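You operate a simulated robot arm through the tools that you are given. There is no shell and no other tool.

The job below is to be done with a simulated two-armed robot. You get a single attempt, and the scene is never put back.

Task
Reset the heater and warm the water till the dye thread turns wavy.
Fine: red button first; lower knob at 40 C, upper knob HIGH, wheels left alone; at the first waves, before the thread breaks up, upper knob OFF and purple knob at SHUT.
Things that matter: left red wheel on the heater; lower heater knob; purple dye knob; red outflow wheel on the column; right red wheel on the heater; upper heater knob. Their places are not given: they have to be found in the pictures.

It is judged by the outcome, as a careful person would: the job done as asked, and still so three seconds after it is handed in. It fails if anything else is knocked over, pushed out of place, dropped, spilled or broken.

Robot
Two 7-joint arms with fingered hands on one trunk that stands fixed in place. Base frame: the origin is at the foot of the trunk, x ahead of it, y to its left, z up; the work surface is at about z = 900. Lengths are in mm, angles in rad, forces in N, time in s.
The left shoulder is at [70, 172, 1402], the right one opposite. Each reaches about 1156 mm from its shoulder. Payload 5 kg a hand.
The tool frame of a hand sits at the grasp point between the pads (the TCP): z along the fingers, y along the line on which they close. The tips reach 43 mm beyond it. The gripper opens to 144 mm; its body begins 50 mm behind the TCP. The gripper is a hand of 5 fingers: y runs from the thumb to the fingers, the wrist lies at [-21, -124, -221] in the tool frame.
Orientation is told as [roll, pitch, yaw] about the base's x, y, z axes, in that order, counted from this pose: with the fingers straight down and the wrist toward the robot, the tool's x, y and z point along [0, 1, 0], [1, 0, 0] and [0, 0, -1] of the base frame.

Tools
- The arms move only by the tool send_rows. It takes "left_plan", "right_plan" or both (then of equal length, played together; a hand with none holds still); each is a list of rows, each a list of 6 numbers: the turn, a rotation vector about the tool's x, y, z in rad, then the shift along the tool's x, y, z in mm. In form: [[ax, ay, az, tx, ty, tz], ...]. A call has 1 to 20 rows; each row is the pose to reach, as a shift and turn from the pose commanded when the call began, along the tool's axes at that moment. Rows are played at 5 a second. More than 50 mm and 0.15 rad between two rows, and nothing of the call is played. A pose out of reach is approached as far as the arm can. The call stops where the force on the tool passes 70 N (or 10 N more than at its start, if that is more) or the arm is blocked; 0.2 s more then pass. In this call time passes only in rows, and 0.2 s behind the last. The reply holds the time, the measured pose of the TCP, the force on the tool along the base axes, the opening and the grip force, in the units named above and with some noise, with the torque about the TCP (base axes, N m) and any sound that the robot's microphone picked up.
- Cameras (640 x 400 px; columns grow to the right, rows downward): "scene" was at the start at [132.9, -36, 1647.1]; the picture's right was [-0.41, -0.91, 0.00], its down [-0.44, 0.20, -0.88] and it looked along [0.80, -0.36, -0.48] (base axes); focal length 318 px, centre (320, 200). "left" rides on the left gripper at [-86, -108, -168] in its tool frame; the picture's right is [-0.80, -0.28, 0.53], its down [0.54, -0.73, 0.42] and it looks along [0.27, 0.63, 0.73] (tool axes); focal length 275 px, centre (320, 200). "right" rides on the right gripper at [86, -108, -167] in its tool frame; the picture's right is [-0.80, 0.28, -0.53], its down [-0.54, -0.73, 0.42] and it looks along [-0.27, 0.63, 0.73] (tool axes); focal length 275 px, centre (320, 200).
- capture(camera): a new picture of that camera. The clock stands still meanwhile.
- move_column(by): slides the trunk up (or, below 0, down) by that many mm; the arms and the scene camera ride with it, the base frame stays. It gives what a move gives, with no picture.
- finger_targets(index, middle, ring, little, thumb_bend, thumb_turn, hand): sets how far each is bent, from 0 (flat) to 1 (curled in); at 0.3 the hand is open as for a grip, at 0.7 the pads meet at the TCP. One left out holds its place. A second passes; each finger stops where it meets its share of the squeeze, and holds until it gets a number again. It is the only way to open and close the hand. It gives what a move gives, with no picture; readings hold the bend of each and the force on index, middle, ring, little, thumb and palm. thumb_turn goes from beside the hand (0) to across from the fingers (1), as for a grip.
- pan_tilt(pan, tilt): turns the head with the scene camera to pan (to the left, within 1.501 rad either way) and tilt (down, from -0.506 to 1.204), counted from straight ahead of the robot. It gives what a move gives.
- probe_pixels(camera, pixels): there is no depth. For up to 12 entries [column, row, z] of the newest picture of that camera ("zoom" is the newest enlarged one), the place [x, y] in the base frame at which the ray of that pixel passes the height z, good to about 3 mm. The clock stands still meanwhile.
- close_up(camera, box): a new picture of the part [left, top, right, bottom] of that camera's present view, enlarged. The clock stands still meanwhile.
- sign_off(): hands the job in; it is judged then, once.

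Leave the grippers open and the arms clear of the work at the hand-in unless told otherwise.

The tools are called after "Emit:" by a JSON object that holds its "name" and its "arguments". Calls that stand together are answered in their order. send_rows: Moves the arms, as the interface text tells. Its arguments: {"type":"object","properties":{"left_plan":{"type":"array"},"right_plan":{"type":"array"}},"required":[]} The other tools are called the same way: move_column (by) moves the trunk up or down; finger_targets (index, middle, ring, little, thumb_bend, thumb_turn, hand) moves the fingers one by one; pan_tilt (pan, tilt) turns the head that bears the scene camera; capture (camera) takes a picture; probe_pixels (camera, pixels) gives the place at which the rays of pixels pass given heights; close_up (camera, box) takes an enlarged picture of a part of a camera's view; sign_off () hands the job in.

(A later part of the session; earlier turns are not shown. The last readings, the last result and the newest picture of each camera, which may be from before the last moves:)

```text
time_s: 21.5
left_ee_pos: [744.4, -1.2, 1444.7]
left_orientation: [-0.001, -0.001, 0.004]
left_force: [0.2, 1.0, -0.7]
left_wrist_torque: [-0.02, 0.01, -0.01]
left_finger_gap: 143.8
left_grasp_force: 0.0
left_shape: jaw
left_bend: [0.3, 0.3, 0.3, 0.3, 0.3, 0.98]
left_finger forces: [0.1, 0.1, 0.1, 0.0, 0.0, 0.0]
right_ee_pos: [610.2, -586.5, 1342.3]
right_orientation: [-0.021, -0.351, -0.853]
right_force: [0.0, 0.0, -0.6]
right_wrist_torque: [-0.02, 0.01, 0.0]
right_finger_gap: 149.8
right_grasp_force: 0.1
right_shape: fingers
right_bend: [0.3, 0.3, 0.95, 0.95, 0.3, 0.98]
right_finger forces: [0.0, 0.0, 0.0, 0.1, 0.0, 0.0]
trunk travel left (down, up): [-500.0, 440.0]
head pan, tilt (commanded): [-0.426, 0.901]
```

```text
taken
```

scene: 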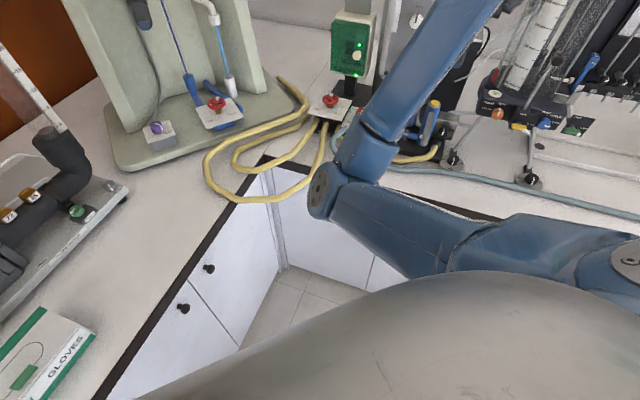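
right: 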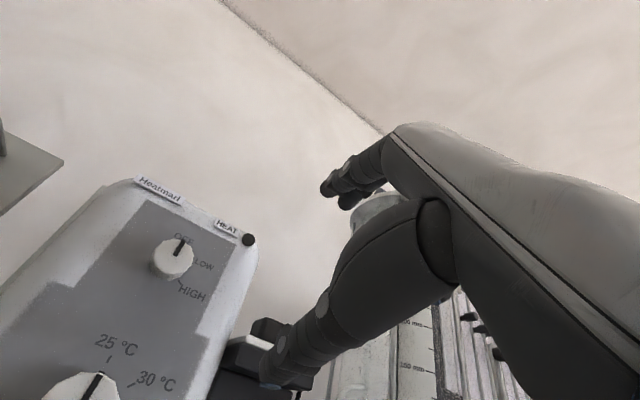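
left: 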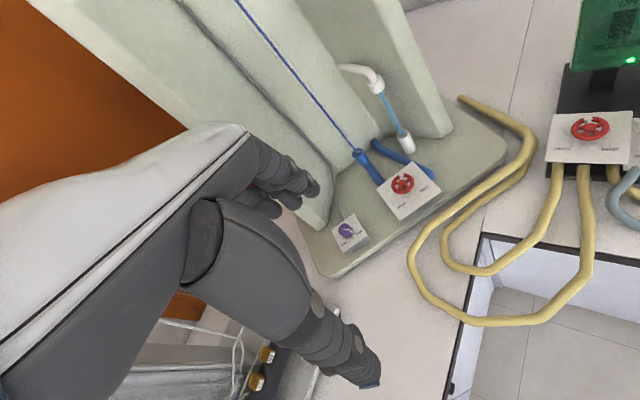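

The counter is L-shaped with the robot in its inner corner; the right front edge lies about 310 mm in front of the panel, so the elbow has room low in front of it. Before lowering the trunk I look left, to check the left arm's surroundings.

Emit:
{"name": "pan_tilt", "arguments": {"pan": 0.6, "tilt": 0.5}}

Emit:
{"name": "capture", "arguments": {"camera": "scene"}}

```text
time_s: 22.8
left_ee_pos: [745.9, -1.9, 1443.1]
left_orientation: [0.001, 0.0, 0.003]
left_force: [0.4, -0.4, -0.2]
left_wrist_torque: [0.03, 0.01, 0.02]
left_finger_gap: 143.8
left_grasp_force: 0.0
left_shape: jaw
left_bend: [0.3, 0.3, 0.3, 0.3, 0.3, 0.98]
left_finger forces: [0.2, 0.1, 0.0, 0.0, 0.0, 0.0]
right_ee_pos: [609.2, -586.4, 1342.0]
right_orientation: [-0.021, -0.348, -0.853]
right_force: [0.6, 0.0, -0.6]
right_wrist_torque: [0.02, -0.01, 0.01]
right_finger_gap: 149.9
right_grasp_force: 0.1
right_shape: fingers
right_bend: [0.3, 0.3, 0.95, 0.95, 0.3, 0.98]
right_finger forces: [0.1, 0.1, 0.1, 0.0, 0.0, 0.1]
trunk travel left (down, up): [-500.0, 440.0]
head pan, tilt (commanded): [0.6, 0.499]
```

```text
taken
```

scene: 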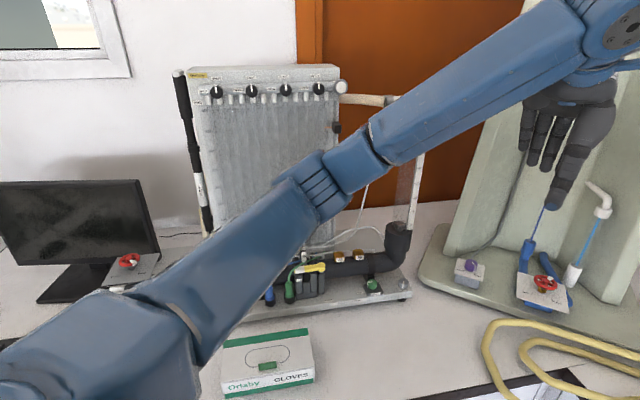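

The left elbow stands well clear of the bench apparatus. I'll pull the right hand back 120 mm from the heater, then lower the trunk by 250 mm.

Emit:
{"name": "send_rows", "arguments": {"right_plan": [[0, 0, 0, 0, -37.6, -13.7], [0, 0, 0, 0, -75.1, -27.5], [0, 0, 0, 0, -112.7, -41.2]]}}

Emit:
{"name": "move_column", "arguments": {"by": -250}}

Emit:
{"name": "pan_tilt", "arguments": {"pan": -0.426, "tilt": 0.4}}

Emit:
{"name": "capture", "arguments": {"camera": "scene"}}

```text
time_s: 23.6
left_ee_pos: [744.0, 0.5, 1445.0]
left_orientation: [0.001, 0.0, 0.002]
left_force: [-0.1, -0.6, -0.6]
left_wrist_torque: [-0.06, -0.01, 0.0]
left_finger_gap: 143.8
left_grasp_force: 0.0
left_shape: jaw
left_bend: [0.3, 0.3, 0.3, 0.3, 0.3, 0.98]
left_finger forces: [0.0, 0.0, 0.0, 0.0, 0.0, 0.1]
right_ee_pos: [530.9, -495.7, 1344.3]
right_orientation: [-0.021, -0.349, -0.853]
right_force: [-1.0, 0.2, 0.1]
right_wrist_torque: [-0.04, -0.01, 0.0]
right_finger_gap: 149.8
right_grasp_force: 0.0
right_shape: fingers
right_bend: [0.3, 0.3, 0.95, 0.95, 0.3, 0.98]
right_finger forces: [0.1, 0.0, 0.1, 0.0, 0.1, 0.0]
trunk travel left (down, up): [-500.0, 440.0]
head pan, tilt (commanded): [0.6, 0.499]
```

```text
time_s: 26.1
left_ee_pos: [745.0, -0.4, 1194.1]
left_orientation: [-0.001, 0.0, 0.001]
left_force: [0.6, -0.4, 0.3]
left_wrist_torque: [0.0, 0.0, -0.01]
left_finger_gap: 143.6
left_grasp_force: 0.0
left_shape: jaw
left_bend: [0.3, 0.3, 0.3, 0.3, 0.3, 0.98]
left_finger forces: [0.1, 0.0, 0.0, 0.0, 0.1, 0.1]
right_ee_pos: [530.2, -496.0, 1094.0]
right_orientation: [-0.022, -0.35, -0.852]
right_force: [0.0, -0.5, 0.3]
right_wrist_torque: [0.02, 0.02, -0.02]
right_finger_gap: 149.5
right_grasp_force: 0.0
right_shape: fingers
right_bend: [0.3, 0.3, 0.95, 0.95, 0.3, 0.98]
right_finger forces: [0.1, 0.0, 0.0, 0.0, 0.0, 0.1]
trunk travel left (down, up): [-250.0, 690.0]
head pan, tilt (commanded): [0.6, 0.499]
```

```text
time_s: 27.4
left_ee_pos: [744.2, -1.5, 1195.2]
left_orientation: [0.0, 0.0, 0.002]
left_force: [0.2, -0.4, 0.8]
left_wrist_torque: [0.0, -0.01, -0.01]
left_finger_gap: 143.4
left_grasp_force: 0.1
left_shape: jaw
left_bend: [0.3, 0.3, 0.3, 0.3, 0.3, 0.98]
left_finger forces: [0.0, 0.0, 0.0, 0.0, 0.0, 0.0]
right_ee_pos: [532.4, -494.7, 1093.4]
right_orientation: [-0.02, -0.349, -0.851]
right_force: [-0.7, 0.1, 0.4]
right_wrist_torque: [-0.01, 0.02, 0.0]
right_finger_gap: 149.7
right_grasp_force: 0.1
right_shape: fingers
right_bend: [0.3, 0.3, 0.95, 0.95, 0.3, 0.98]
right_finger forces: [0.1, 0.1, 0.1, 0.0, 0.0, 0.0]
trunk travel left (down, up): [-250.0, 690.0]
head pan, tilt (commanded): [-0.426, 0.4]
```

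```text
taken
```

scene: 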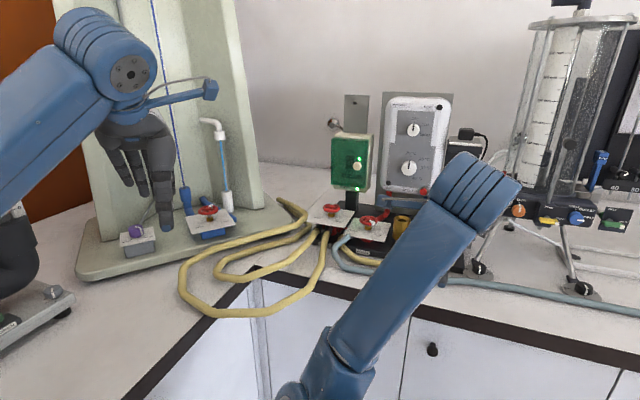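

The trunk is down by 250 and nothing was touched. Now I'll try turning the right hand to point at the panel with a slight counter-clockwise roll (-30 degrees), ending about 200 mm in front of it at z about 1184.

Emit:
{"name": "send_rows", "arguments": {"right_plan": [[-0.1224, -0.0207, -0.0512, 11.6, 15.7, -4.1], [-0.2448, -0.0413, -0.1024, 23.1, 31.4, -8.2], [-0.3672, -0.062, -0.1536, 34.7, 47.1, -12.2], [-0.4896, -0.0826, -0.2048, 46.2, 62.8, -16.3], [-0.6121, -0.1033, -0.2561, 57.8, 78.6, -20.4], [-0.7345, -0.124, -0.3073, 69.3, 94.3, -24.5], [-0.8569, -0.1446, -0.3585, 80.9, 110, -28.6], [-0.9793, -0.1653, -0.4097, 92.4, 125.7, -32.6], [-1.1017, -0.1859, -0.4609, 104, 141.4, -36.7], [-1.2241, -0.2066, -0.5121, 115.5, 157.1, -40.8]]}}

Emit:
{"name": "capture", "arguments": {"camera": "scene"}}

Emit:
{"name": "capture", "arguments": {"camera": "right"}}

```text
time_s: 29.6
left_ee_pos: [745.2, -2.9, 1194.1]
left_orientation: [0.001, 0.0, 0.003]
left_force: [-0.9, -0.5, 0.3]
left_wrist_torque: [0.06, 0.01, 0.02]
left_finger_gap: 143.8
left_grasp_force: 0.1
left_shape: jaw
left_bend: [0.3, 0.3, 0.3, 0.3, 0.3, 0.98]
left_finger forces: [0.0, 0.0, 0.0, 0.0, 0.1, 0.1]
right_ee_pos: [708.5, -521.9, 1183.2]
right_orientation: [-1.572, -1.046, 0.832]
right_force: [-1.1, -1.0, 1.1]
right_wrist_torque: [0.0, 0.01, 0.02]
right_finger_gap: 149.8
right_grasp_force: 0.1
right_shape: fingers
right_bend: [0.3, 0.3, 0.95, 0.95, 0.3, 0.98]
right_finger forces: [0.0, 0.0, 0.1, 0.1, 0.0, 0.0]
trunk travel left (down, up): [-250.0, 690.0]
head pan, tilt (commanded): [-0.426, 0.4]
```

```text
taken
```

scene: 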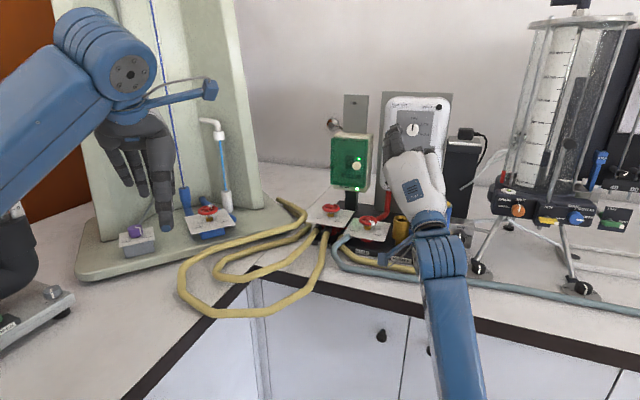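

```text
taken
```

right: 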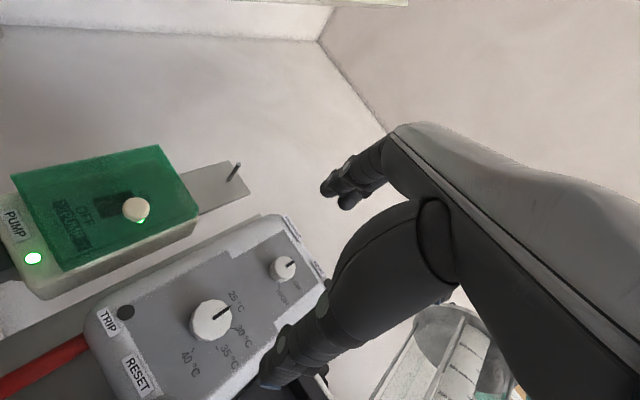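

It reached the pose exactly this time (708,-522,1183). Now I test in free air how far the hand can roll about its own z: first counter-clockwise by 1.12 rad.

Emit:
{"name": "send_rows", "arguments": {"right_plan": [[0, 0, -0.14, 0, 0, 0], [0, 0, -0.28, 0, 0, 0], [0, 0, -0.42, 0, 0, 0], [0, 0, -0.56, 0, 0, 0], [0, 0, -0.7, 0, 0, 0], [0, 0, -0.84, 0, 0, 0], [0, 0, -0.98, 0, 0, 0], [0, 0, -1.12, 0, 0, 0]]}}

Emit:
{"name": "capture", "arguments": {"camera": "scene"}}

```text
time_s: 31.4
left_ee_pos: [742.9, -0.4, 1194.5]
left_orientation: [0.001, -0.001, 0.002]
left_force: [-0.9, -0.2, 0.2]
left_wrist_torque: [-0.04, -0.02, 0.0]
left_finger_gap: 143.7
left_grasp_force: 0.1
left_shape: jaw
left_bend: [0.3, 0.3, 0.3, 0.3, 0.3, 0.98]
left_finger forces: [0.0, 0.0, 0.0, 0.1, 0.0, 0.0]
right_ee_pos: [706.5, -519.0, 1182.3]
right_orientation: [-1.569, 0.078, 0.833]
right_force: [-0.4, 0.4, 0.8]
right_wrist_torque: [-0.05, -0.03, 0.01]
right_finger_gap: 149.7
right_grasp_force: 0.1
right_shape: fingers
right_bend: [0.3, 0.3, 0.95, 0.95, 0.3, 0.98]
right_finger forces: [0.0, 0.0, 0.0, 0.0, 0.0, 0.0]
trunk travel left (down, up): [-250.0, 690.0]
head pan, tilt (commanded): [-0.426, 0.4]
```

```text
taken
```

scene: 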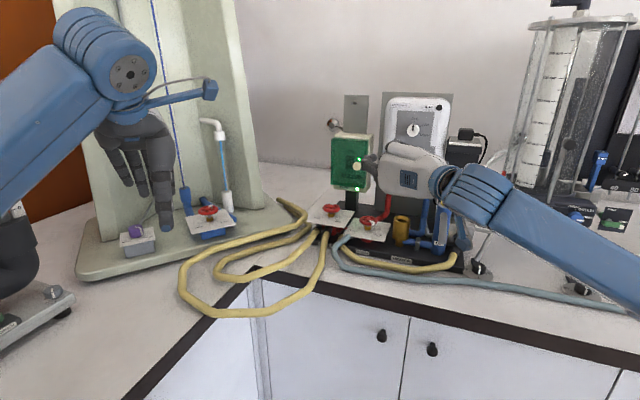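

Roll -94 degrees is fine. Now the other way, clockwise by 2.6 rad in total, to see the upper end of the range.

Emit:
{"name": "send_rows", "arguments": {"right_plan": [[0, 0, 0.145, 0, 0, 0], [0, 0, 0.29, 0, 0, 0], [0, 0, 0.435, 0, 0, 0], [0, 0, 0.58, 0, 0, 0], [0, 0, 0.725, 0, 0, 0], [0, 0, 0.87, 0, 0, 0], [0, 0, 1.015, 0, 0, 0], [0, 0, 1.16, 0, 0, 0], [0, 0, 1.305, 0, 0, 0], [0, 0, 1.45, 0, 0, 0], [0, 0, 1.595, 0, 0, 0], [0, 0, 1.74, 0, 0, 0], [0, 0, 1.885, 0, 0, 0], [0, 0, 2.03, 0, 0, 0], [0, 0, 2.175, 0, 0, 0], [0, 0, 2.32, 0, 0, 0], [0, 0, 2.465, 0, 0, 0], [0, 0, 2.61, 0, 0, 0]]}}

Emit:
{"name": "capture", "arguments": {"camera": "scene"}}

```text
time_s: 35.2
left_ee_pos: [744.7, -1.3, 1194.4]
left_orientation: [-0.002, 0.0, 0.001]
left_force: [-0.2, 0.4, 0.1]
left_wrist_torque: [0.0, 0.06, 0.01]
left_finger_gap: 143.8
left_grasp_force: 0.1
left_shape: jaw
left_bend: [0.3, 0.3, 0.3, 0.3, 0.3, 0.98]
left_finger forces: [0.0, 0.1, 0.1, 0.0, 0.1, 0.0]
right_ee_pos: [704.6, -525.7, 1193.6]
right_orientation: [1.59, -0.604, -2.333]
right_force: [0.6, -0.6, -0.6]
right_wrist_torque: [-0.01, 0.02, 0.02]
right_finger_gap: 149.4
right_grasp_force: 0.1
right_shape: fingers
right_bend: [0.3, 0.3, 0.95, 0.95, 0.3, 0.98]
right_finger forces: [0.0, 0.1, 0.1, 0.0, 0.0, 0.1]
right hand out of reach, approached as far as the arm can: row 14
trunk travel left (down, up): [-250.0, 690.0]
head pan, tilt (commanded): [-0.426, 0.4]
```

```text
taken
```

scene: 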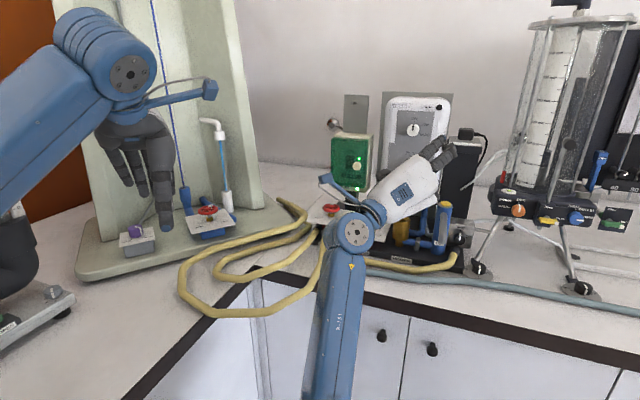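

Usable roll range is about -94 to +25..55 degrees, enough. I'll roll back counter-clockwise to about -88 degrees, the start posture for a clockwise turn, and take fresh pictures to refine the knob positions.

Emit:
{"name": "send_rows", "arguments": {"right_plan": [[0, 0, -0.147, 0, 0, 0], [0, 0, -0.294, 0, 0, 0], [0, 0, -0.441, 0, 0, 0], [0, 0, -0.588, 0, 0, 0], [0, 0, -0.735, 0, 0, 0], [0, 0, -0.882, 0, 0, 0], [0, 0, -1.029, 0, 0, 0], [0, 0, -1.176, 0, 0, 0], [0, 0, -1.323, 0, 0, 0], [0, 0, -1.47, 0, 0, 0], [0, 0, -1.617, 0, 0, 0], [0, 0, -1.764, 0, 0, 0], [0, 0, -1.911, 0, 0, 0], [0, 0, -2.058, 0, 0, 0], [0, 0, -2.205, 0, 0, 0], [0, 0, -2.352, 0, 0, 0], [0, 0, -2.5, 0, 0, 0]]}}

Emit:
{"name": "capture", "arguments": {"camera": "right"}}

Emit:
{"name": "capture", "arguments": {"camera": "scene"}}

Emit:
{"name": "close_up", "arguments": {"camera": "scene", "box": [320, 80, 480, 180]}}

```text
time_s: 38.8
left_ee_pos: [745.2, -0.5, 1194.5]
left_orientation: [0.0, 0.0, 0.002]
left_force: [0.3, -0.3, 0.1]
left_wrist_torque: [-0.02, -0.07, -0.01]
left_finger_gap: 143.8
left_grasp_force: 0.0
left_shape: jaw
left_bend: [0.3, 0.3, 0.3, 0.3, 0.3, 0.98]
left_finger forces: [0.0, 0.0, 0.0, 0.0, 0.0, 0.0]
right_ee_pos: [707.6, -520.6, 1184.6]
right_orientation: [-1.571, -0.032, 0.83]
right_force: [0.0, 0.9, 0.2]
right_wrist_torque: [-0.02, 0.0, -0.01]
right_finger_gap: 149.7
right_grasp_force: 0.1
right_shape: fingers
right_bend: [0.3, 0.3, 0.95, 0.95, 0.3, 0.98]
right_finger forces: [0.0, 0.0, 0.1, 0.0, 0.1, 0.0]
trunk travel left (down, up): [-250.0, 690.0]
head pan, tilt (commanded): [-0.426, 0.4]
```

```text
taken
```

right: 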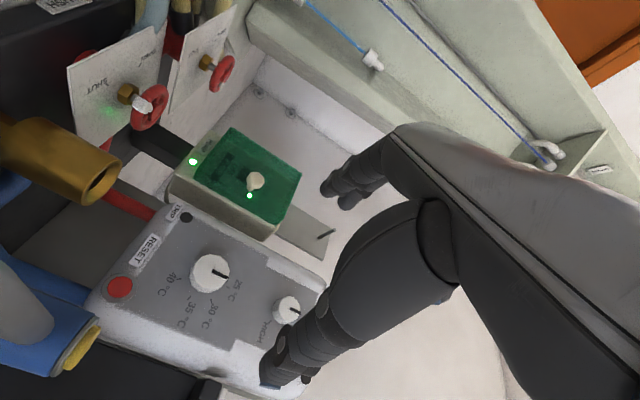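

```text
taken
```

scene: 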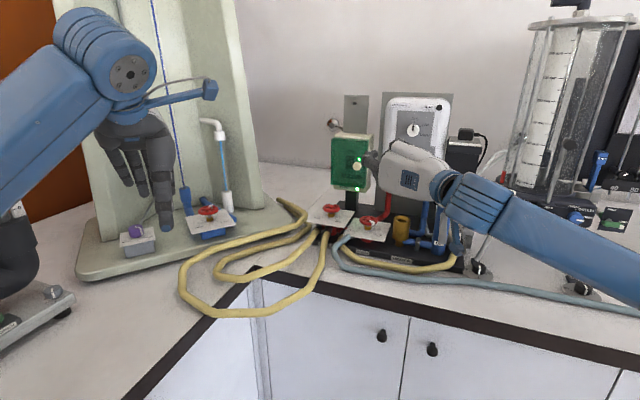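

```text
4.00 times, centred on (400, 130) of scene
```

zoom: 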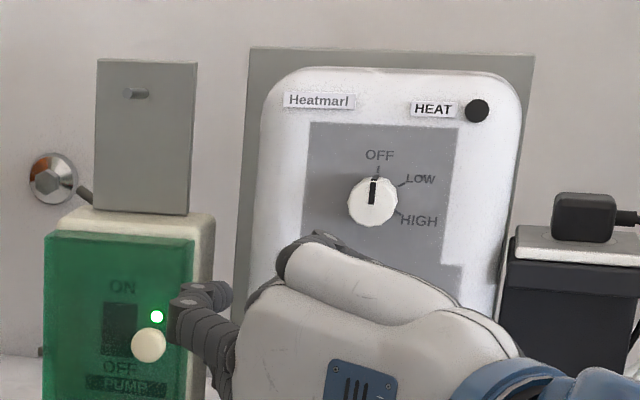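

The fresh views agree with the earlier positions: lower knob about (844,-644,1127), upper about (841,-642,1240). Now I'll partly close index, middle and thumb to 0.5 to see the fingertip gap.

Emit:
{"name": "finger_targets", "arguments": {"hand": "right", "index": 0.5, "middle": 0.5, "thumb_bend": 0.5}}

Emit:
{"name": "capture", "arguments": {"camera": "right"}}

Emit:
{"name": "close_up", "arguments": {"camera": "scene", "box": [350, 100, 470, 200]}}

```text
time_s: 39.8
left_ee_pos: [744.5, -0.8, 1194.6]
left_orientation: [-0.001, 0.001, 0.002]
left_force: [0.1, 0.2, -0.4]
left_wrist_torque: [0.04, -0.02, -0.01]
left_finger_gap: 143.8
left_grasp_force: 0.0
left_shape: jaw
left_bend: [0.3, 0.3, 0.3, 0.3, 0.3, 0.98]
left_finger forces: [0.0, 0.0, 0.0, 0.0, 0.0, 0.0]
right_ee_pos: [707.4, -521.5, 1184.0]
right_orientation: [-1.569, -0.037, 0.832]
right_force: [0.4, 1.2, 0.4]
right_wrist_torque: [0.03, 0.0, -0.04]
right_finger_gap: 79.2
right_grasp_force: 0.1
right_shape: fingers
right_bend: [0.5, 0.5, 0.95, 0.95, 0.5, 0.98]
right_finger forces: [0.0, 0.0, 0.0, 0.0, 0.1, 0.1]
trunk travel left (down, up): [-250.0, 690.0]
head pan, tilt (commanded): [-0.426, 0.4]
```

```text
taken
```

right: 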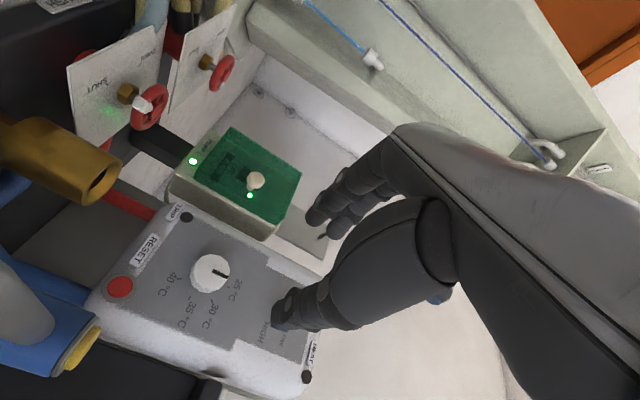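

```text
4.00 times, centred on (410, 150) of scene
```

zoom: 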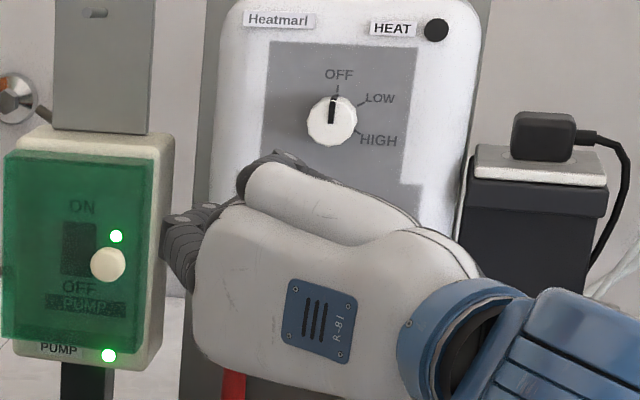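

Gap is 79 mm at bend 0.5, so the 40 mm knobs should be held near 0.6. I check the stand at the right (feet at scene (480,268), (583,287); black front with orange knob (517,209)) against the forearm's path.

Emit:
{"name": "probe_pixels", "arguments": {"camera": "scene", "pixels": [[480, 270, 905], [583, 289, 905], [517, 209, 1000], [517, 209, 1100], [470, 200, 1184], [640, 262, 1184], [640, 262, 1100]]}}

Emit:
{"name": "probe_pixels", "arguments": {"camera": "right", "pixels": [[70, 350, 1060], [70, 350, 1074], [100, 190, 1000], [100, 190, 1012]]}}

```text
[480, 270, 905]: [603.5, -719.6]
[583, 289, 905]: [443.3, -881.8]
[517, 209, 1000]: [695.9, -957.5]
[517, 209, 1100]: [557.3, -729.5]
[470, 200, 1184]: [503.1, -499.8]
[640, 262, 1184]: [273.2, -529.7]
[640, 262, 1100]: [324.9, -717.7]
```

```text
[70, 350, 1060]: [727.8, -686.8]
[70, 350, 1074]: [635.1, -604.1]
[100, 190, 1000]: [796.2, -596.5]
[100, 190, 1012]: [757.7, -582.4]
```

The stand's feet are about 150 mm in front of the panel plane and 218 mm to the right; the forearm passes beyond that. I'll bring the hand down 56 mm to the lower knob's height and forward 110 mm.

Emit:
{"name": "send_rows", "arguments": {"right_plan": [[0, 0, 0, 18.8, -0.3, 12], [0, 0, 0, 37.7, -0.6, 24], [0, 0, 0, 56.5, -1, 36], [0, 0, 0, 56.5, -1, 61], [0, 0, 0, 56.5, -1, 86], [0, 0, 0, 56.5, -1, 110]]}}

Emit:
{"name": "capture", "arguments": {"camera": "right"}}

Emit:
{"name": "capture", "arguments": {"camera": "scene"}}

Emit:
{"name": "close_up", "arguments": {"camera": "scene", "box": [360, 110, 480, 210]}}

```text
time_s: 41.2
left_ee_pos: [745.0, -1.1, 1192.5]
left_orientation: [0.0, 0.001, 0.002]
left_force: [0.4, -0.2, -0.6]
left_wrist_torque: [0.01, 0.0, -0.01]
left_finger_gap: 143.6
left_grasp_force: 0.0
left_shape: jaw
left_bend: [0.3, 0.3, 0.3, 0.3, 0.3, 0.98]
left_finger forces: [0.0, 0.1, 0.1, 0.0, 0.0, 0.1]
right_ee_pos: [790.5, -595.6, 1126.8]
right_orientation: [-1.567, -0.035, 0.832]
right_force: [1.0, 0.3, 0.1]
right_wrist_torque: [-0.02, -0.02, 0.03]
right_finger_gap: 79.2
right_grasp_force: 0.1
right_shape: fingers
right_bend: [0.5, 0.5, 0.95, 0.95, 0.5, 0.98]
right_finger forces: [0.1, 0.1, 0.1, 0.0, 0.0, 0.0]
trunk travel left (down, up): [-250.0, 690.0]
head pan, tilt (commanded): [-0.426, 0.4]
```

```text
taken
```

right: 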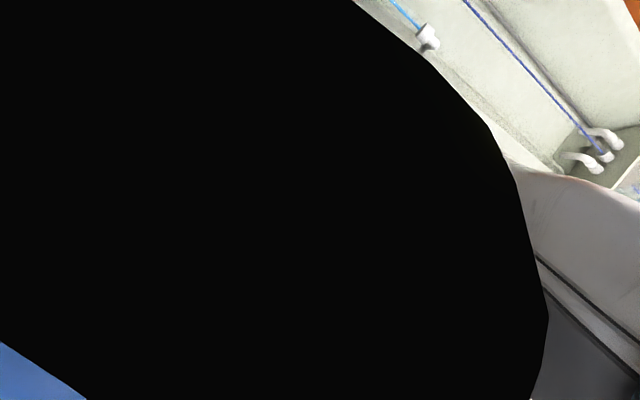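

```text
taken
```

scene: 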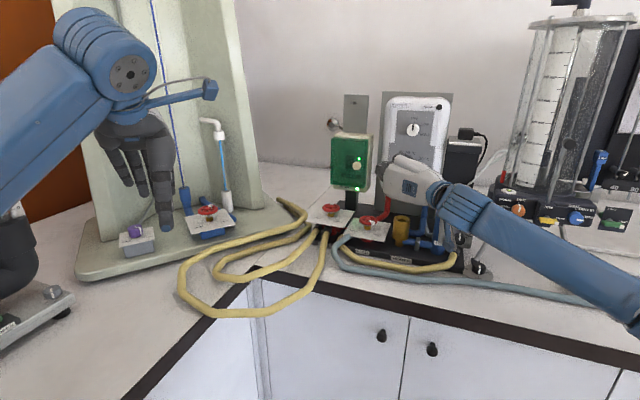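

```text
4.00 times, centred on (420, 160) of scene
```

zoom: 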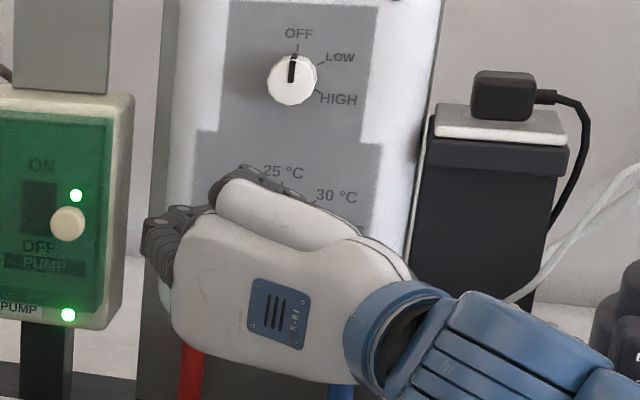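

The right camera (now at about scene (445,236)) is blocked by something black. I'll look closely at that place before moving on.

Emit:
{"name": "close_up", "arguments": {"camera": "scene", "box": [400, 180, 500, 280]}}

Emit:
{"name": "close_up", "arguments": {"camera": "right", "box": [0, 0, 640, 400]}}

```text
4.00 times, centred on (450, 230) of scene
```

zoom: 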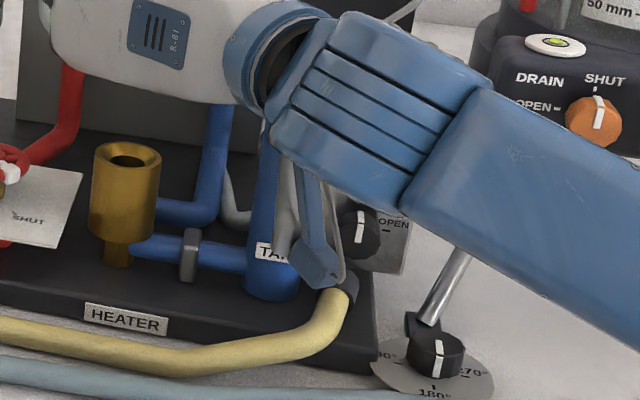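

```text
1.00 times, centred on (320, 200) of right (not enlarged: the box is as wide or as high as the picture)
```

zoom: 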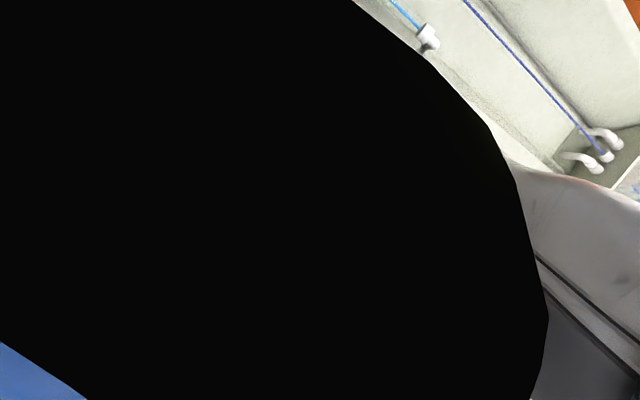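

The camera box on the hand has come right up against the end of the gray tap lever (near (604,-561,1040)), which sticks out toward me. No force is read. I back straight out along tool -z by 80 mm, right away.

Emit:
{"name": "send_rows", "arguments": {"right_plan": [[0, 0, 0, 0, 0, -10], [0, 0, 0, 0, 0, -30], [0, 0, 0, 0, 0, -55], [0, 0, 0, 0, 0, -80]]}}

Emit:
{"name": "capture", "arguments": {"camera": "right"}}

Emit:
{"name": "close_up", "arguments": {"camera": "scene", "box": [400, 180, 500, 280]}}

```text
time_s: 42.2
left_ee_pos: [743.8, -0.6, 1193.8]
left_orientation: [0.002, 0.0, 0.002]
left_force: [-0.3, 0.0, 0.5]
left_wrist_torque: [0.01, 0.01, 0.01]
left_finger_gap: 144.0
left_grasp_force: 0.0
left_shape: jaw
left_bend: [0.3, 0.3, 0.3, 0.3, 0.3, 0.98]
left_finger forces: [0.0, 0.1, 0.0, 0.1, 0.0, 0.0]
right_ee_pos: [731.0, -539.9, 1127.4]
right_orientation: [-1.571, -0.035, 0.83]
right_force: [-1.4, 1.1, 0.7]
right_wrist_torque: [0.01, 0.05, -0.01]
right_finger_gap: 79.0
right_grasp_force: 0.1
right_shape: fingers
right_bend: [0.5, 0.5, 0.95, 0.95, 0.5, 0.98]
right_finger forces: [0.0, 0.1, 0.0, 0.0, 0.0, 0.0]
trunk travel left (down, up): [-250.0, 690.0]
head pan, tilt (commanded): [-0.426, 0.4]
```

```text
taken
```

right: 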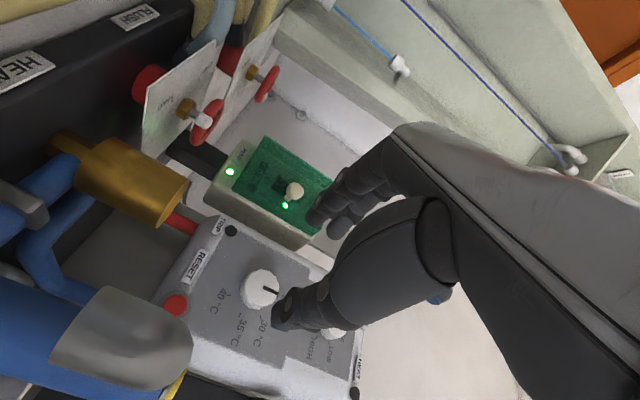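

```text
4.00 times, centred on (450, 230) of scene
```

zoom: 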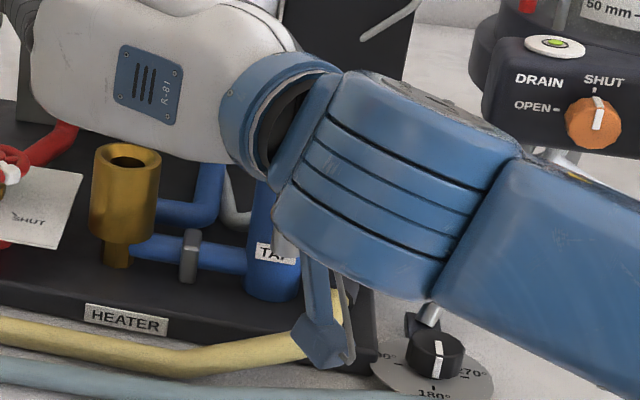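

The lever looks undisturbed. For the lower knob the roll range must avoid the camera box and wrist meeting that lever, so I'll use roll from about 0 upward (hand and wrist left of the lever). I'll roll clockwise here, well back, by 1.6 rad to about +4 degrees and look at the forearm.

Emit:
{"name": "send_rows", "arguments": {"right_plan": [[0, 0, 0.146, 0, 0, 0], [0, 0, 0.292, 0, 0, 0], [0, 0, 0.438, 0, 0, 0], [0, 0, 0.584, 0, 0, 0], [0, 0, 0.73, 0, 0, 0], [0, 0, 0.876, 0, 0, 0], [0, 0, 1.022, 0, 0, 0], [0, 0, 1.168, 0, 0, 0], [0, 0, 1.314, 0, 0, 0], [0, 0, 1.46, 0, 0, 0], [0, 0, 1.606, 0, 0, 0]]}}

Emit:
{"name": "capture", "arguments": {"camera": "scene"}}

Emit:
{"name": "capture", "arguments": {"camera": "right"}}

```text
time_s: 44.6
left_ee_pos: [744.2, -0.4, 1194.1]
left_orientation: [0.0, 0.003, 0.0]
left_force: [-0.5, 1.1, -0.3]
left_wrist_torque: [0.0, 0.03, 0.03]
left_finger_gap: 143.9
left_grasp_force: 0.2
left_shape: jaw
left_bend: [0.3, 0.3, 0.3, 0.3, 0.3, 0.98]
left_finger forces: [0.0, 0.0, 0.0, 0.0, 0.1, 0.0]
right_ee_pos: [729.6, -540.3, 1128.0]
right_orientation: [1.638, -1.506, -2.382]
right_force: [-0.3, -0.6, 0.0]
right_wrist_torque: [-0.01, 0.03, -0.01]
right_finger_gap: 79.2
right_grasp_force: 0.0
right_shape: fingers
right_bend: [0.5, 0.5, 0.95, 0.95, 0.5, 0.98]
right_finger forces: [0.1, 0.1, 0.1, 0.1, 0.1, 0.0]
trunk travel left (down, up): [-250.0, 690.0]
head pan, tilt (commanded): [-0.426, 0.4]
```

```text
taken
```

scene: 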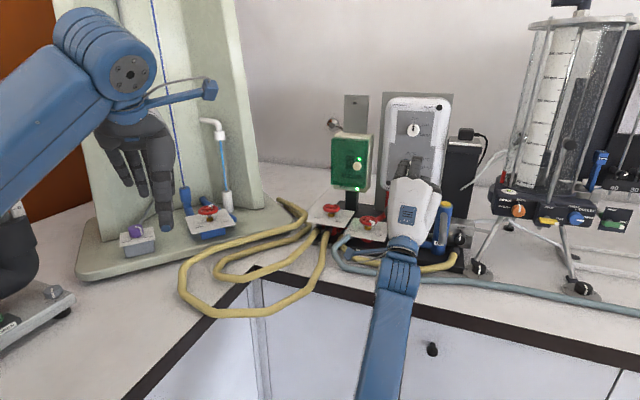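

```text
taken
```

right: 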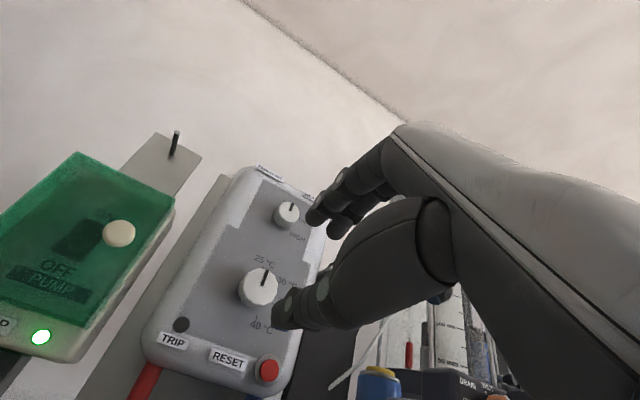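

The hand points squarely at the lower knob with full tracking, and the right camera sees both knobs. I tilt the head down to see where the elbow and forearm lie with respect to the counter edge.

Emit:
{"name": "pan_tilt", "arguments": {"pan": -0.6, "tilt": 0.95}}

Emit:
{"name": "capture", "arguments": {"camera": "scene"}}

```text
time_s: 45.6
left_ee_pos: [743.8, -1.3, 1194.2]
left_orientation: [0.0, -0.001, 0.001]
left_force: [-0.5, -0.9, 0.3]
left_wrist_torque: [-0.02, 0.01, -0.02]
left_finger_gap: 143.6
left_grasp_force: 0.1
left_shape: jaw
left_bend: [0.3, 0.3, 0.3, 0.3, 0.3, 0.98]
left_finger forces: [0.0, 0.0, 0.0, 0.0, 0.0, 0.1]
right_ee_pos: [729.7, -541.4, 1129.6]
right_orientation: [1.63, -1.506, -2.374]
right_force: [0.7, 0.1, 0.9]
right_wrist_torque: [-0.01, 0.0, 0.02]
right_finger_gap: 78.9
right_grasp_force: 0.0
right_shape: fingers
right_bend: [0.5, 0.5, 0.95, 0.95, 0.5, 0.98]
right_finger forces: [0.0, 0.1, 0.0, 0.1, 0.1, 0.1]
trunk travel left (down, up): [-250.0, 690.0]
head pan, tilt (commanded): [-0.6, 0.949]
```

```text
taken
```

scene: 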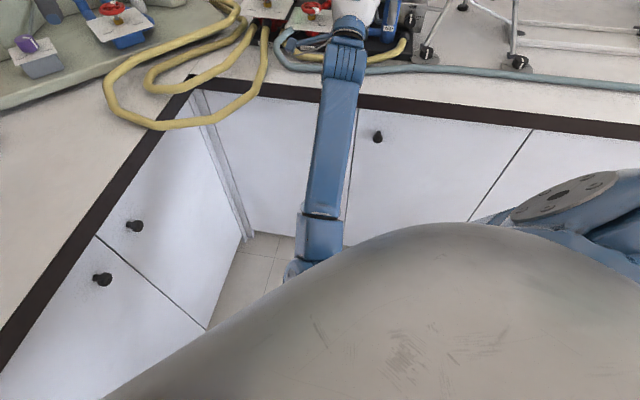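

The forearm rises from an elbow at z about 820 in front of the counter; moving forward it should clear the edge by about 27 mm. I turn the head back and bring the hand forward 80 mm toward the lower knob.

Emit:
{"name": "pan_tilt", "arguments": {"pan": -0.5, "tilt": 0.6}}

Emit:
{"name": "send_rows", "arguments": {"right_plan": [[0, 0, 0, 0, 0, 20], [0, 0, 0, 0, 0, 40], [0, 0, 0, 0, 0, 60], [0, 0, 0, 0, 0, 80]]}}

Emit:
{"name": "capture", "arguments": {"camera": "scene"}}

Emit:
{"name": "capture", "arguments": {"camera": "right"}}

```text
time_s: 46.4
left_ee_pos: [743.8, -1.0, 1195.4]
left_orientation: [0.001, 0.0, 0.003]
left_force: [0.5, 0.2, -0.2]
left_wrist_torque: [0.01, -0.01, -0.02]
left_finger_gap: 143.8
left_grasp_force: 0.1
left_shape: jaw
left_bend: [0.3, 0.3, 0.3, 0.3, 0.3, 0.98]
left_finger forces: [0.0, 0.0, 0.0, 0.0, 0.0, 0.1]
right_ee_pos: [730.3, -541.4, 1129.3]
right_orientation: [1.628, -1.504, -2.372]
right_force: [0.1, -0.5, -1.1]
right_wrist_torque: [-0.02, 0.0, 0.01]
right_finger_gap: 78.8
right_grasp_force: 0.1
right_shape: fingers
right_bend: [0.5, 0.5, 0.95, 0.95, 0.5, 0.98]
right_finger forces: [0.0, 0.0, 0.0, 0.0, 0.0, 0.0]
trunk travel left (down, up): [-250.0, 690.0]
head pan, tilt (commanded): [-0.499, 0.6]
```

```text
time_s: 47.4
left_ee_pos: [743.7, -0.7, 1193.7]
left_orientation: [0.0, 0.001, 0.001]
left_force: [-0.6, 0.0, -0.1]
left_wrist_torque: [0.01, 0.03, 0.03]
left_finger_gap: 143.5
left_grasp_force: 0.1
left_shape: jaw
left_bend: [0.3, 0.3, 0.3, 0.3, 0.3, 0.98]
left_finger forces: [0.1, 0.0, 0.0, 0.1, 0.0, 0.1]
right_ee_pos: [790.6, -594.1, 1125.9]
right_orientation: [1.543, -1.499, -2.283]
right_force: [0.3, -0.6, -0.4]
right_wrist_torque: [0.0, -0.01, 0.02]
right_finger_gap: 79.0
right_grasp_force: 0.2
right_shape: fingers
right_bend: [0.5, 0.5, 0.95, 0.95, 0.5, 0.98]
right_finger forces: [0.0, 0.1, 0.0, 0.1, 0.1, 0.1]
trunk travel left (down, up): [-250.0, 690.0]
head pan, tilt (commanded): [-0.499, 0.6]
```

```text
taken
```

scene: 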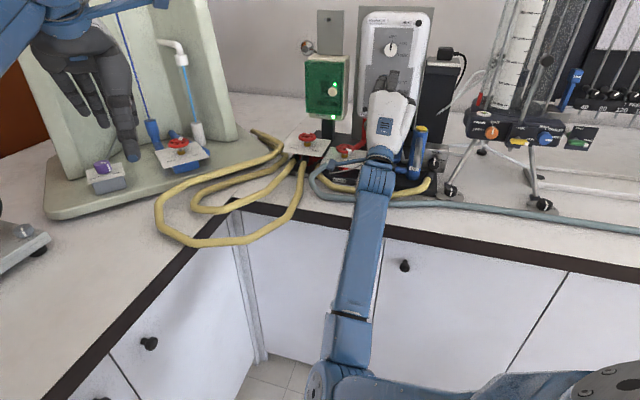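

```text
taken
```

right: 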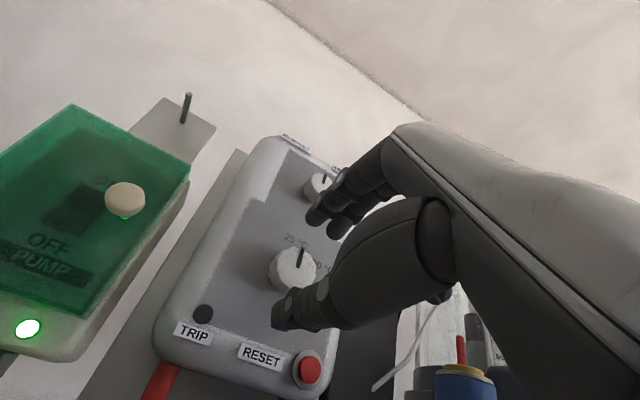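

The knob at (293,269) sits almost exactly on the tool axis (expected (290,271)). I go forward another 40 mm so the fingertips straddle it, slowing at the end.

Emit:
{"name": "send_rows", "arguments": {"right_plan": [[0, 0, 0, 0, 0, 12], [0, 0, 0, 0, 0, 22], [0, 0, 0, 0, 0, 30], [0, 0, 0, 0, 0, 36], [0, 0, 0, 0, 0, 40]]}}

Emit:
{"name": "capture", "arguments": {"camera": "right"}}

Emit:
{"name": "close_up", "arguments": {"camera": "right", "box": [240, 180, 400, 340]}}

Emit:
{"name": "capture", "arguments": {"camera": "scene"}}

```text
time_s: 48.6
left_ee_pos: [744.3, -1.4, 1194.9]
left_orientation: [-0.002, 0.0, 0.002]
left_force: [0.2, -0.2, 0.2]
left_wrist_torque: [0.0, 0.03, -0.02]
left_finger_gap: 143.8
left_grasp_force: 0.1
left_shape: jaw
left_bend: [0.3, 0.3, 0.3, 0.3, 0.3, 0.98]
left_finger forces: [0.1, 0.0, 0.1, 0.1, 0.1, 0.1]
right_ee_pos: [819.4, -619.7, 1126.4]
right_orientation: [1.552, -1.5, -2.292]
right_force: [-0.8, 0.0, 0.1]
right_wrist_torque: [0.01, 0.02, 0.01]
right_finger_gap: 79.2
right_grasp_force: 0.0
right_shape: fingers
right_bend: [0.5, 0.5, 0.95, 0.95, 0.5, 0.98]
right_finger forces: [0.0, 0.0, 0.1, 0.0, 0.0, 0.1]
trunk travel left (down, up): [-250.0, 690.0]
head pan, tilt (commanded): [-0.499, 0.6]
```

```text
taken
```

right: 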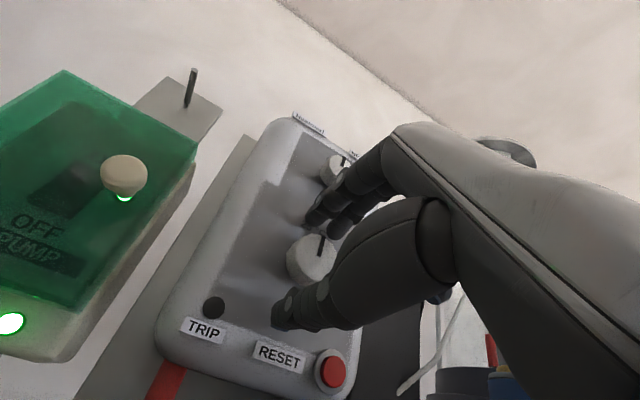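

```text
2.50 times, centred on (320, 260) of right
```

zoom: 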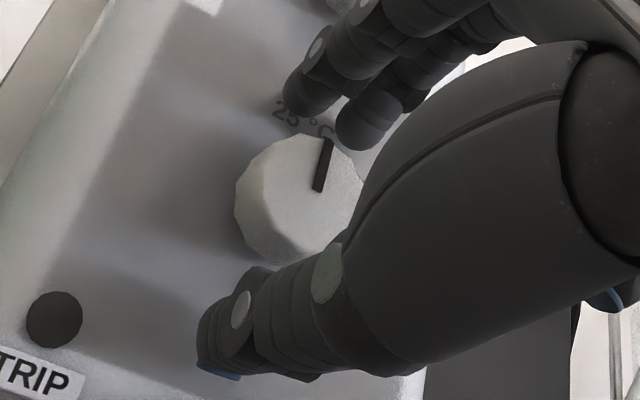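

```text
taken
```

scene: 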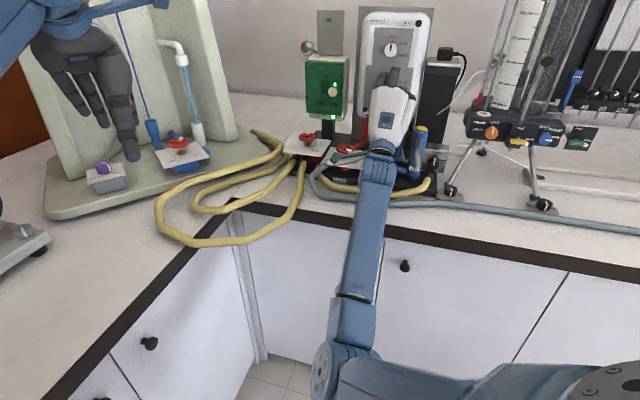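

The knob (face centre at (312,260)) is exactly on the tool axis between fingers and thumb. I close index, middle and thumb onto it.

Emit:
{"name": "finger_targets", "arguments": {"hand": "right", "index": 0.68, "middle": 0.68, "thumb_bend": 0.68}}

Emit:
{"name": "close_up", "arguments": {"camera": "right", "box": [240, 180, 400, 340]}}

```text
time_s: 49.6
left_ee_pos: [745.0, -1.3, 1195.7]
left_orientation: [0.0, 0.0, 0.002]
left_force: [-0.1, -0.4, -0.3]
left_wrist_torque: [0.02, -0.02, 0.03]
left_finger_gap: 143.7
left_grasp_force: 0.1
left_shape: jaw
left_bend: [0.3, 0.3, 0.3, 0.3, 0.3, 0.98]
left_finger forces: [0.1, 0.0, 0.1, 0.0, 0.0, 0.0]
right_ee_pos: [817.6, -619.8, 1127.8]
right_orientation: [1.578, -1.499, -2.318]
right_force: [3.0, -5.3, 10.0]
right_wrist_torque: [-0.26, -0.22, -0.13]
right_finger_gap: 38.8
right_grasp_force: 11.3
right_shape: fingers
right_bend: [0.61, 0.63, 0.95, 0.95, 0.63, 0.97]
right_finger forces: [8.7, 7.2, 0.0, 0.1, 6.8, 0.0]
trunk travel left (down, up): [-250.0, 690.0]
head pan, tilt (commanded): [-0.499, 0.6]
```

```text
2.50 times, centred on (320, 260) of right
```

zoom: 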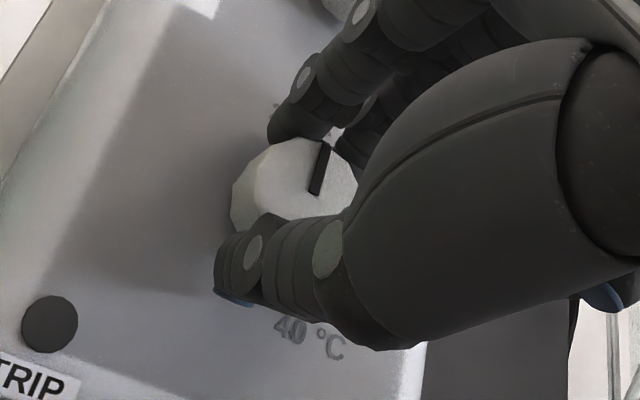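

Grip is good: index 8.7, middle 7.2, thumb 6.8 N. I turn clockwise about the tool axis by 0.52 rad first.

Emit:
{"name": "send_rows", "arguments": {"right_plan": [[0, 0, 0.13, 0, 0, 0], [0, 0, 0.26, 0, 0, 0], [0, 0, 0.39, 0, 0, 0], [0, 0, 0.52, 0, 0, 0]]}}

Emit:
{"name": "capture", "arguments": {"camera": "right"}}

Emit:
{"name": "close_up", "arguments": {"camera": "right", "box": [240, 180, 400, 340]}}

Emit:
{"name": "capture", "arguments": {"camera": "scene"}}

```text
time_s: 50.6
left_ee_pos: [744.9, 0.4, 1194.3]
left_orientation: [-0.002, -0.001, 0.002]
left_force: [-0.6, -0.3, 0.0]
left_wrist_torque: [-0.01, 0.01, 0.02]
left_finger_gap: 143.7
left_grasp_force: 0.1
left_shape: jaw
left_bend: [0.3, 0.3, 0.3, 0.3, 0.3, 0.98]
left_finger forces: [0.1, 0.0, 0.0, 0.0, 0.0, 0.0]
right_ee_pos: [816.3, -622.5, 1131.0]
right_orientation: [1.578, -0.985, -2.32]
right_force: [-2.1, 2.0, 5.1]
right_wrist_torque: [-0.09, -0.06, 0.09]
right_finger_gap: 38.7
right_grasp_force: 11.6
right_shape: fingers
right_bend: [0.62, 0.65, 0.95, 0.95, 0.63, 0.96]
right_finger forces: [8.8, 5.8, 0.0, 0.0, 9.8, 0.0]
trunk travel left (down, up): [-250.0, 690.0]
head pan, tilt (commanded): [-0.499, 0.6]
```

```text
taken
```

right: 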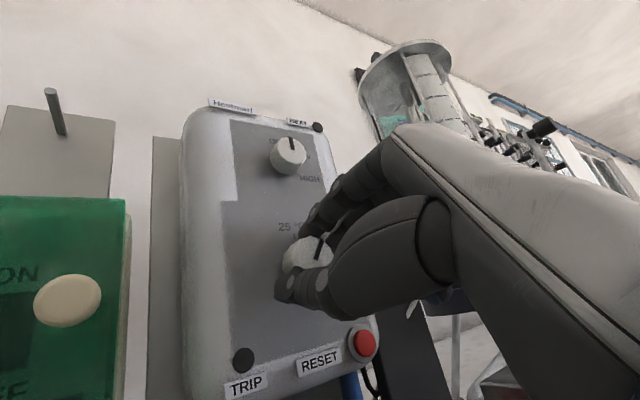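

```text
2.50 times, centred on (320, 260) of right
```

zoom: 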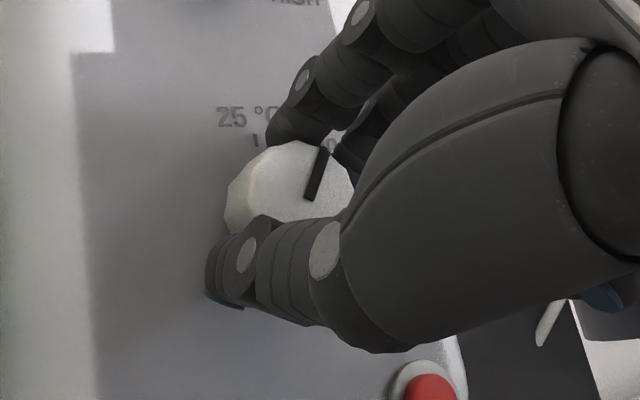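

```text
taken
```

scene: 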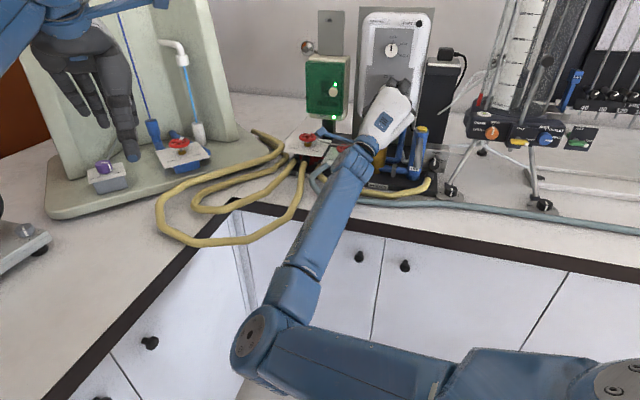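

The knob follows the hand (30 degrees so far). The arm still tracks well, so I continue clockwise by another 0.24 rad.

Emit:
{"name": "send_rows", "arguments": {"right_plan": [[0, 0, 0.12, 0, 0, 0], [0, 0, 0.24, 0, 0, 0]]}}

Emit:
{"name": "capture", "arguments": {"camera": "scene"}}

Emit:
{"name": "close_up", "arguments": {"camera": "right", "box": [200, 150, 440, 350]}}

```text
time_s: 51.2
left_ee_pos: [745.6, -0.3, 1194.5]
left_orientation: [-0.002, 0.002, 0.0]
left_force: [0.2, -0.4, 0.7]
left_wrist_torque: [0.04, -0.04, -0.01]
left_finger_gap: 143.8
left_grasp_force: 0.0
left_shape: jaw
left_bend: [0.3, 0.3, 0.3, 0.3, 0.3, 0.98]
left_finger forces: [0.1, 0.0, 0.1, 0.0, 0.1, 0.0]
right_ee_pos: [813.6, -632.5, 1135.8]
right_orientation: [1.589, -0.752, -2.34]
right_force: [3.7, 24.5, -9.0]
right_wrist_torque: [0.35, 0.33, 1.14]
right_finger_gap: 39.9
right_grasp_force: 11.2
right_shape: fingers
right_bend: [0.67, 0.68, 0.95, 0.95, 0.59, 0.94]
right_finger forces: [0.7, 0.1, 0.1, 0.0, 21.8, 0.1]
trunk travel left (down, up): [-250.0, 690.0]
head pan, tilt (commanded): [-0.499, 0.6]
```

```text
taken
```

scene: 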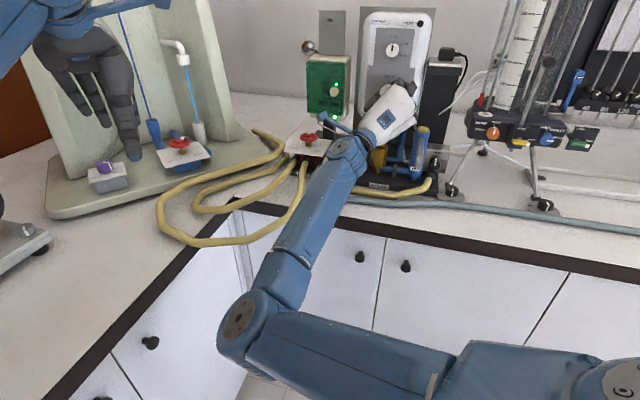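

```text
2.00 times, centred on (320, 250) of right
```

zoom: 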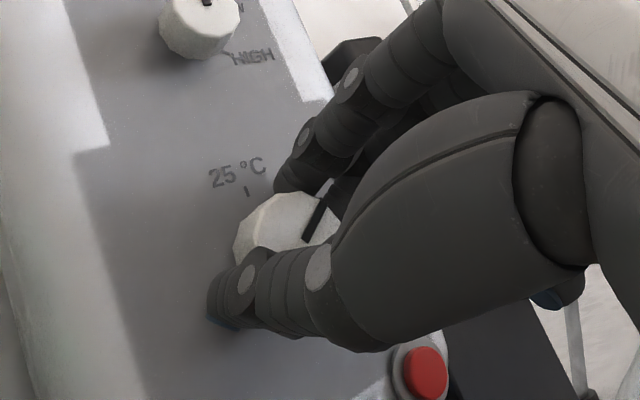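

The arm is running out of range here: it drifted 10 mm and pushes 24 N on the thumb. I open the fingers now, then roll back for another stroke.

Emit:
{"name": "finger_targets", "arguments": {"hand": "right", "index": 0.46, "middle": 0.46, "thumb_bend": 0.46}}

Emit:
{"name": "close_up", "arguments": {"camera": "right", "box": [200, 150, 440, 350]}}

```text
time_s: 52.2
left_ee_pos: [744.4, -0.7, 1194.2]
left_orientation: [0.0, -0.001, 0.002]
left_force: [-0.5, 0.5, -0.8]
left_wrist_torque: [-0.02, 0.0, -0.06]
left_finger_gap: 143.5
left_grasp_force: 0.0
left_shape: jaw
left_bend: [0.3, 0.3, 0.3, 0.3, 0.3, 0.98]
left_finger forces: [0.0, 0.0, 0.0, 0.0, 0.1, 0.0]
right_ee_pos: [809.4, -637.8, 1136.2]
right_orientation: [1.588, -0.749, -2.346]
right_force: [-9.4, 10.0, -2.9]
right_wrist_torque: [0.02, -0.18, -0.66]
right_finger_gap: 92.9
right_grasp_force: 7.3
right_shape: fingers
right_bend: [0.46, 0.47, 0.95, 0.95, 0.46, 0.97]
right_finger forces: [0.0, 14.1, 0.1, 0.0, 0.0, 0.0]
trunk travel left (down, up): [-250.0, 690.0]
head pan, tilt (commanded): [-0.499, 0.6]
```

```text
2.00 times, centred on (320, 250) of right
```

zoom: 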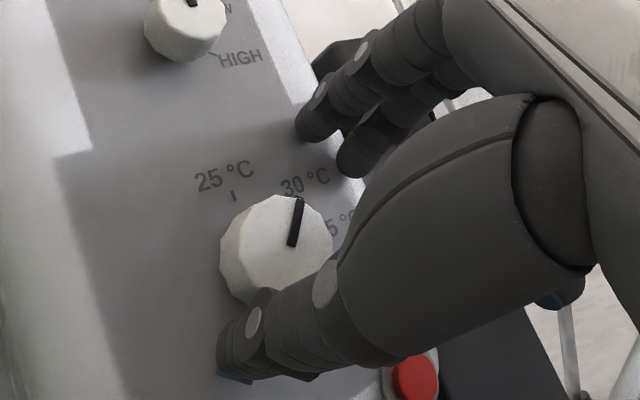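

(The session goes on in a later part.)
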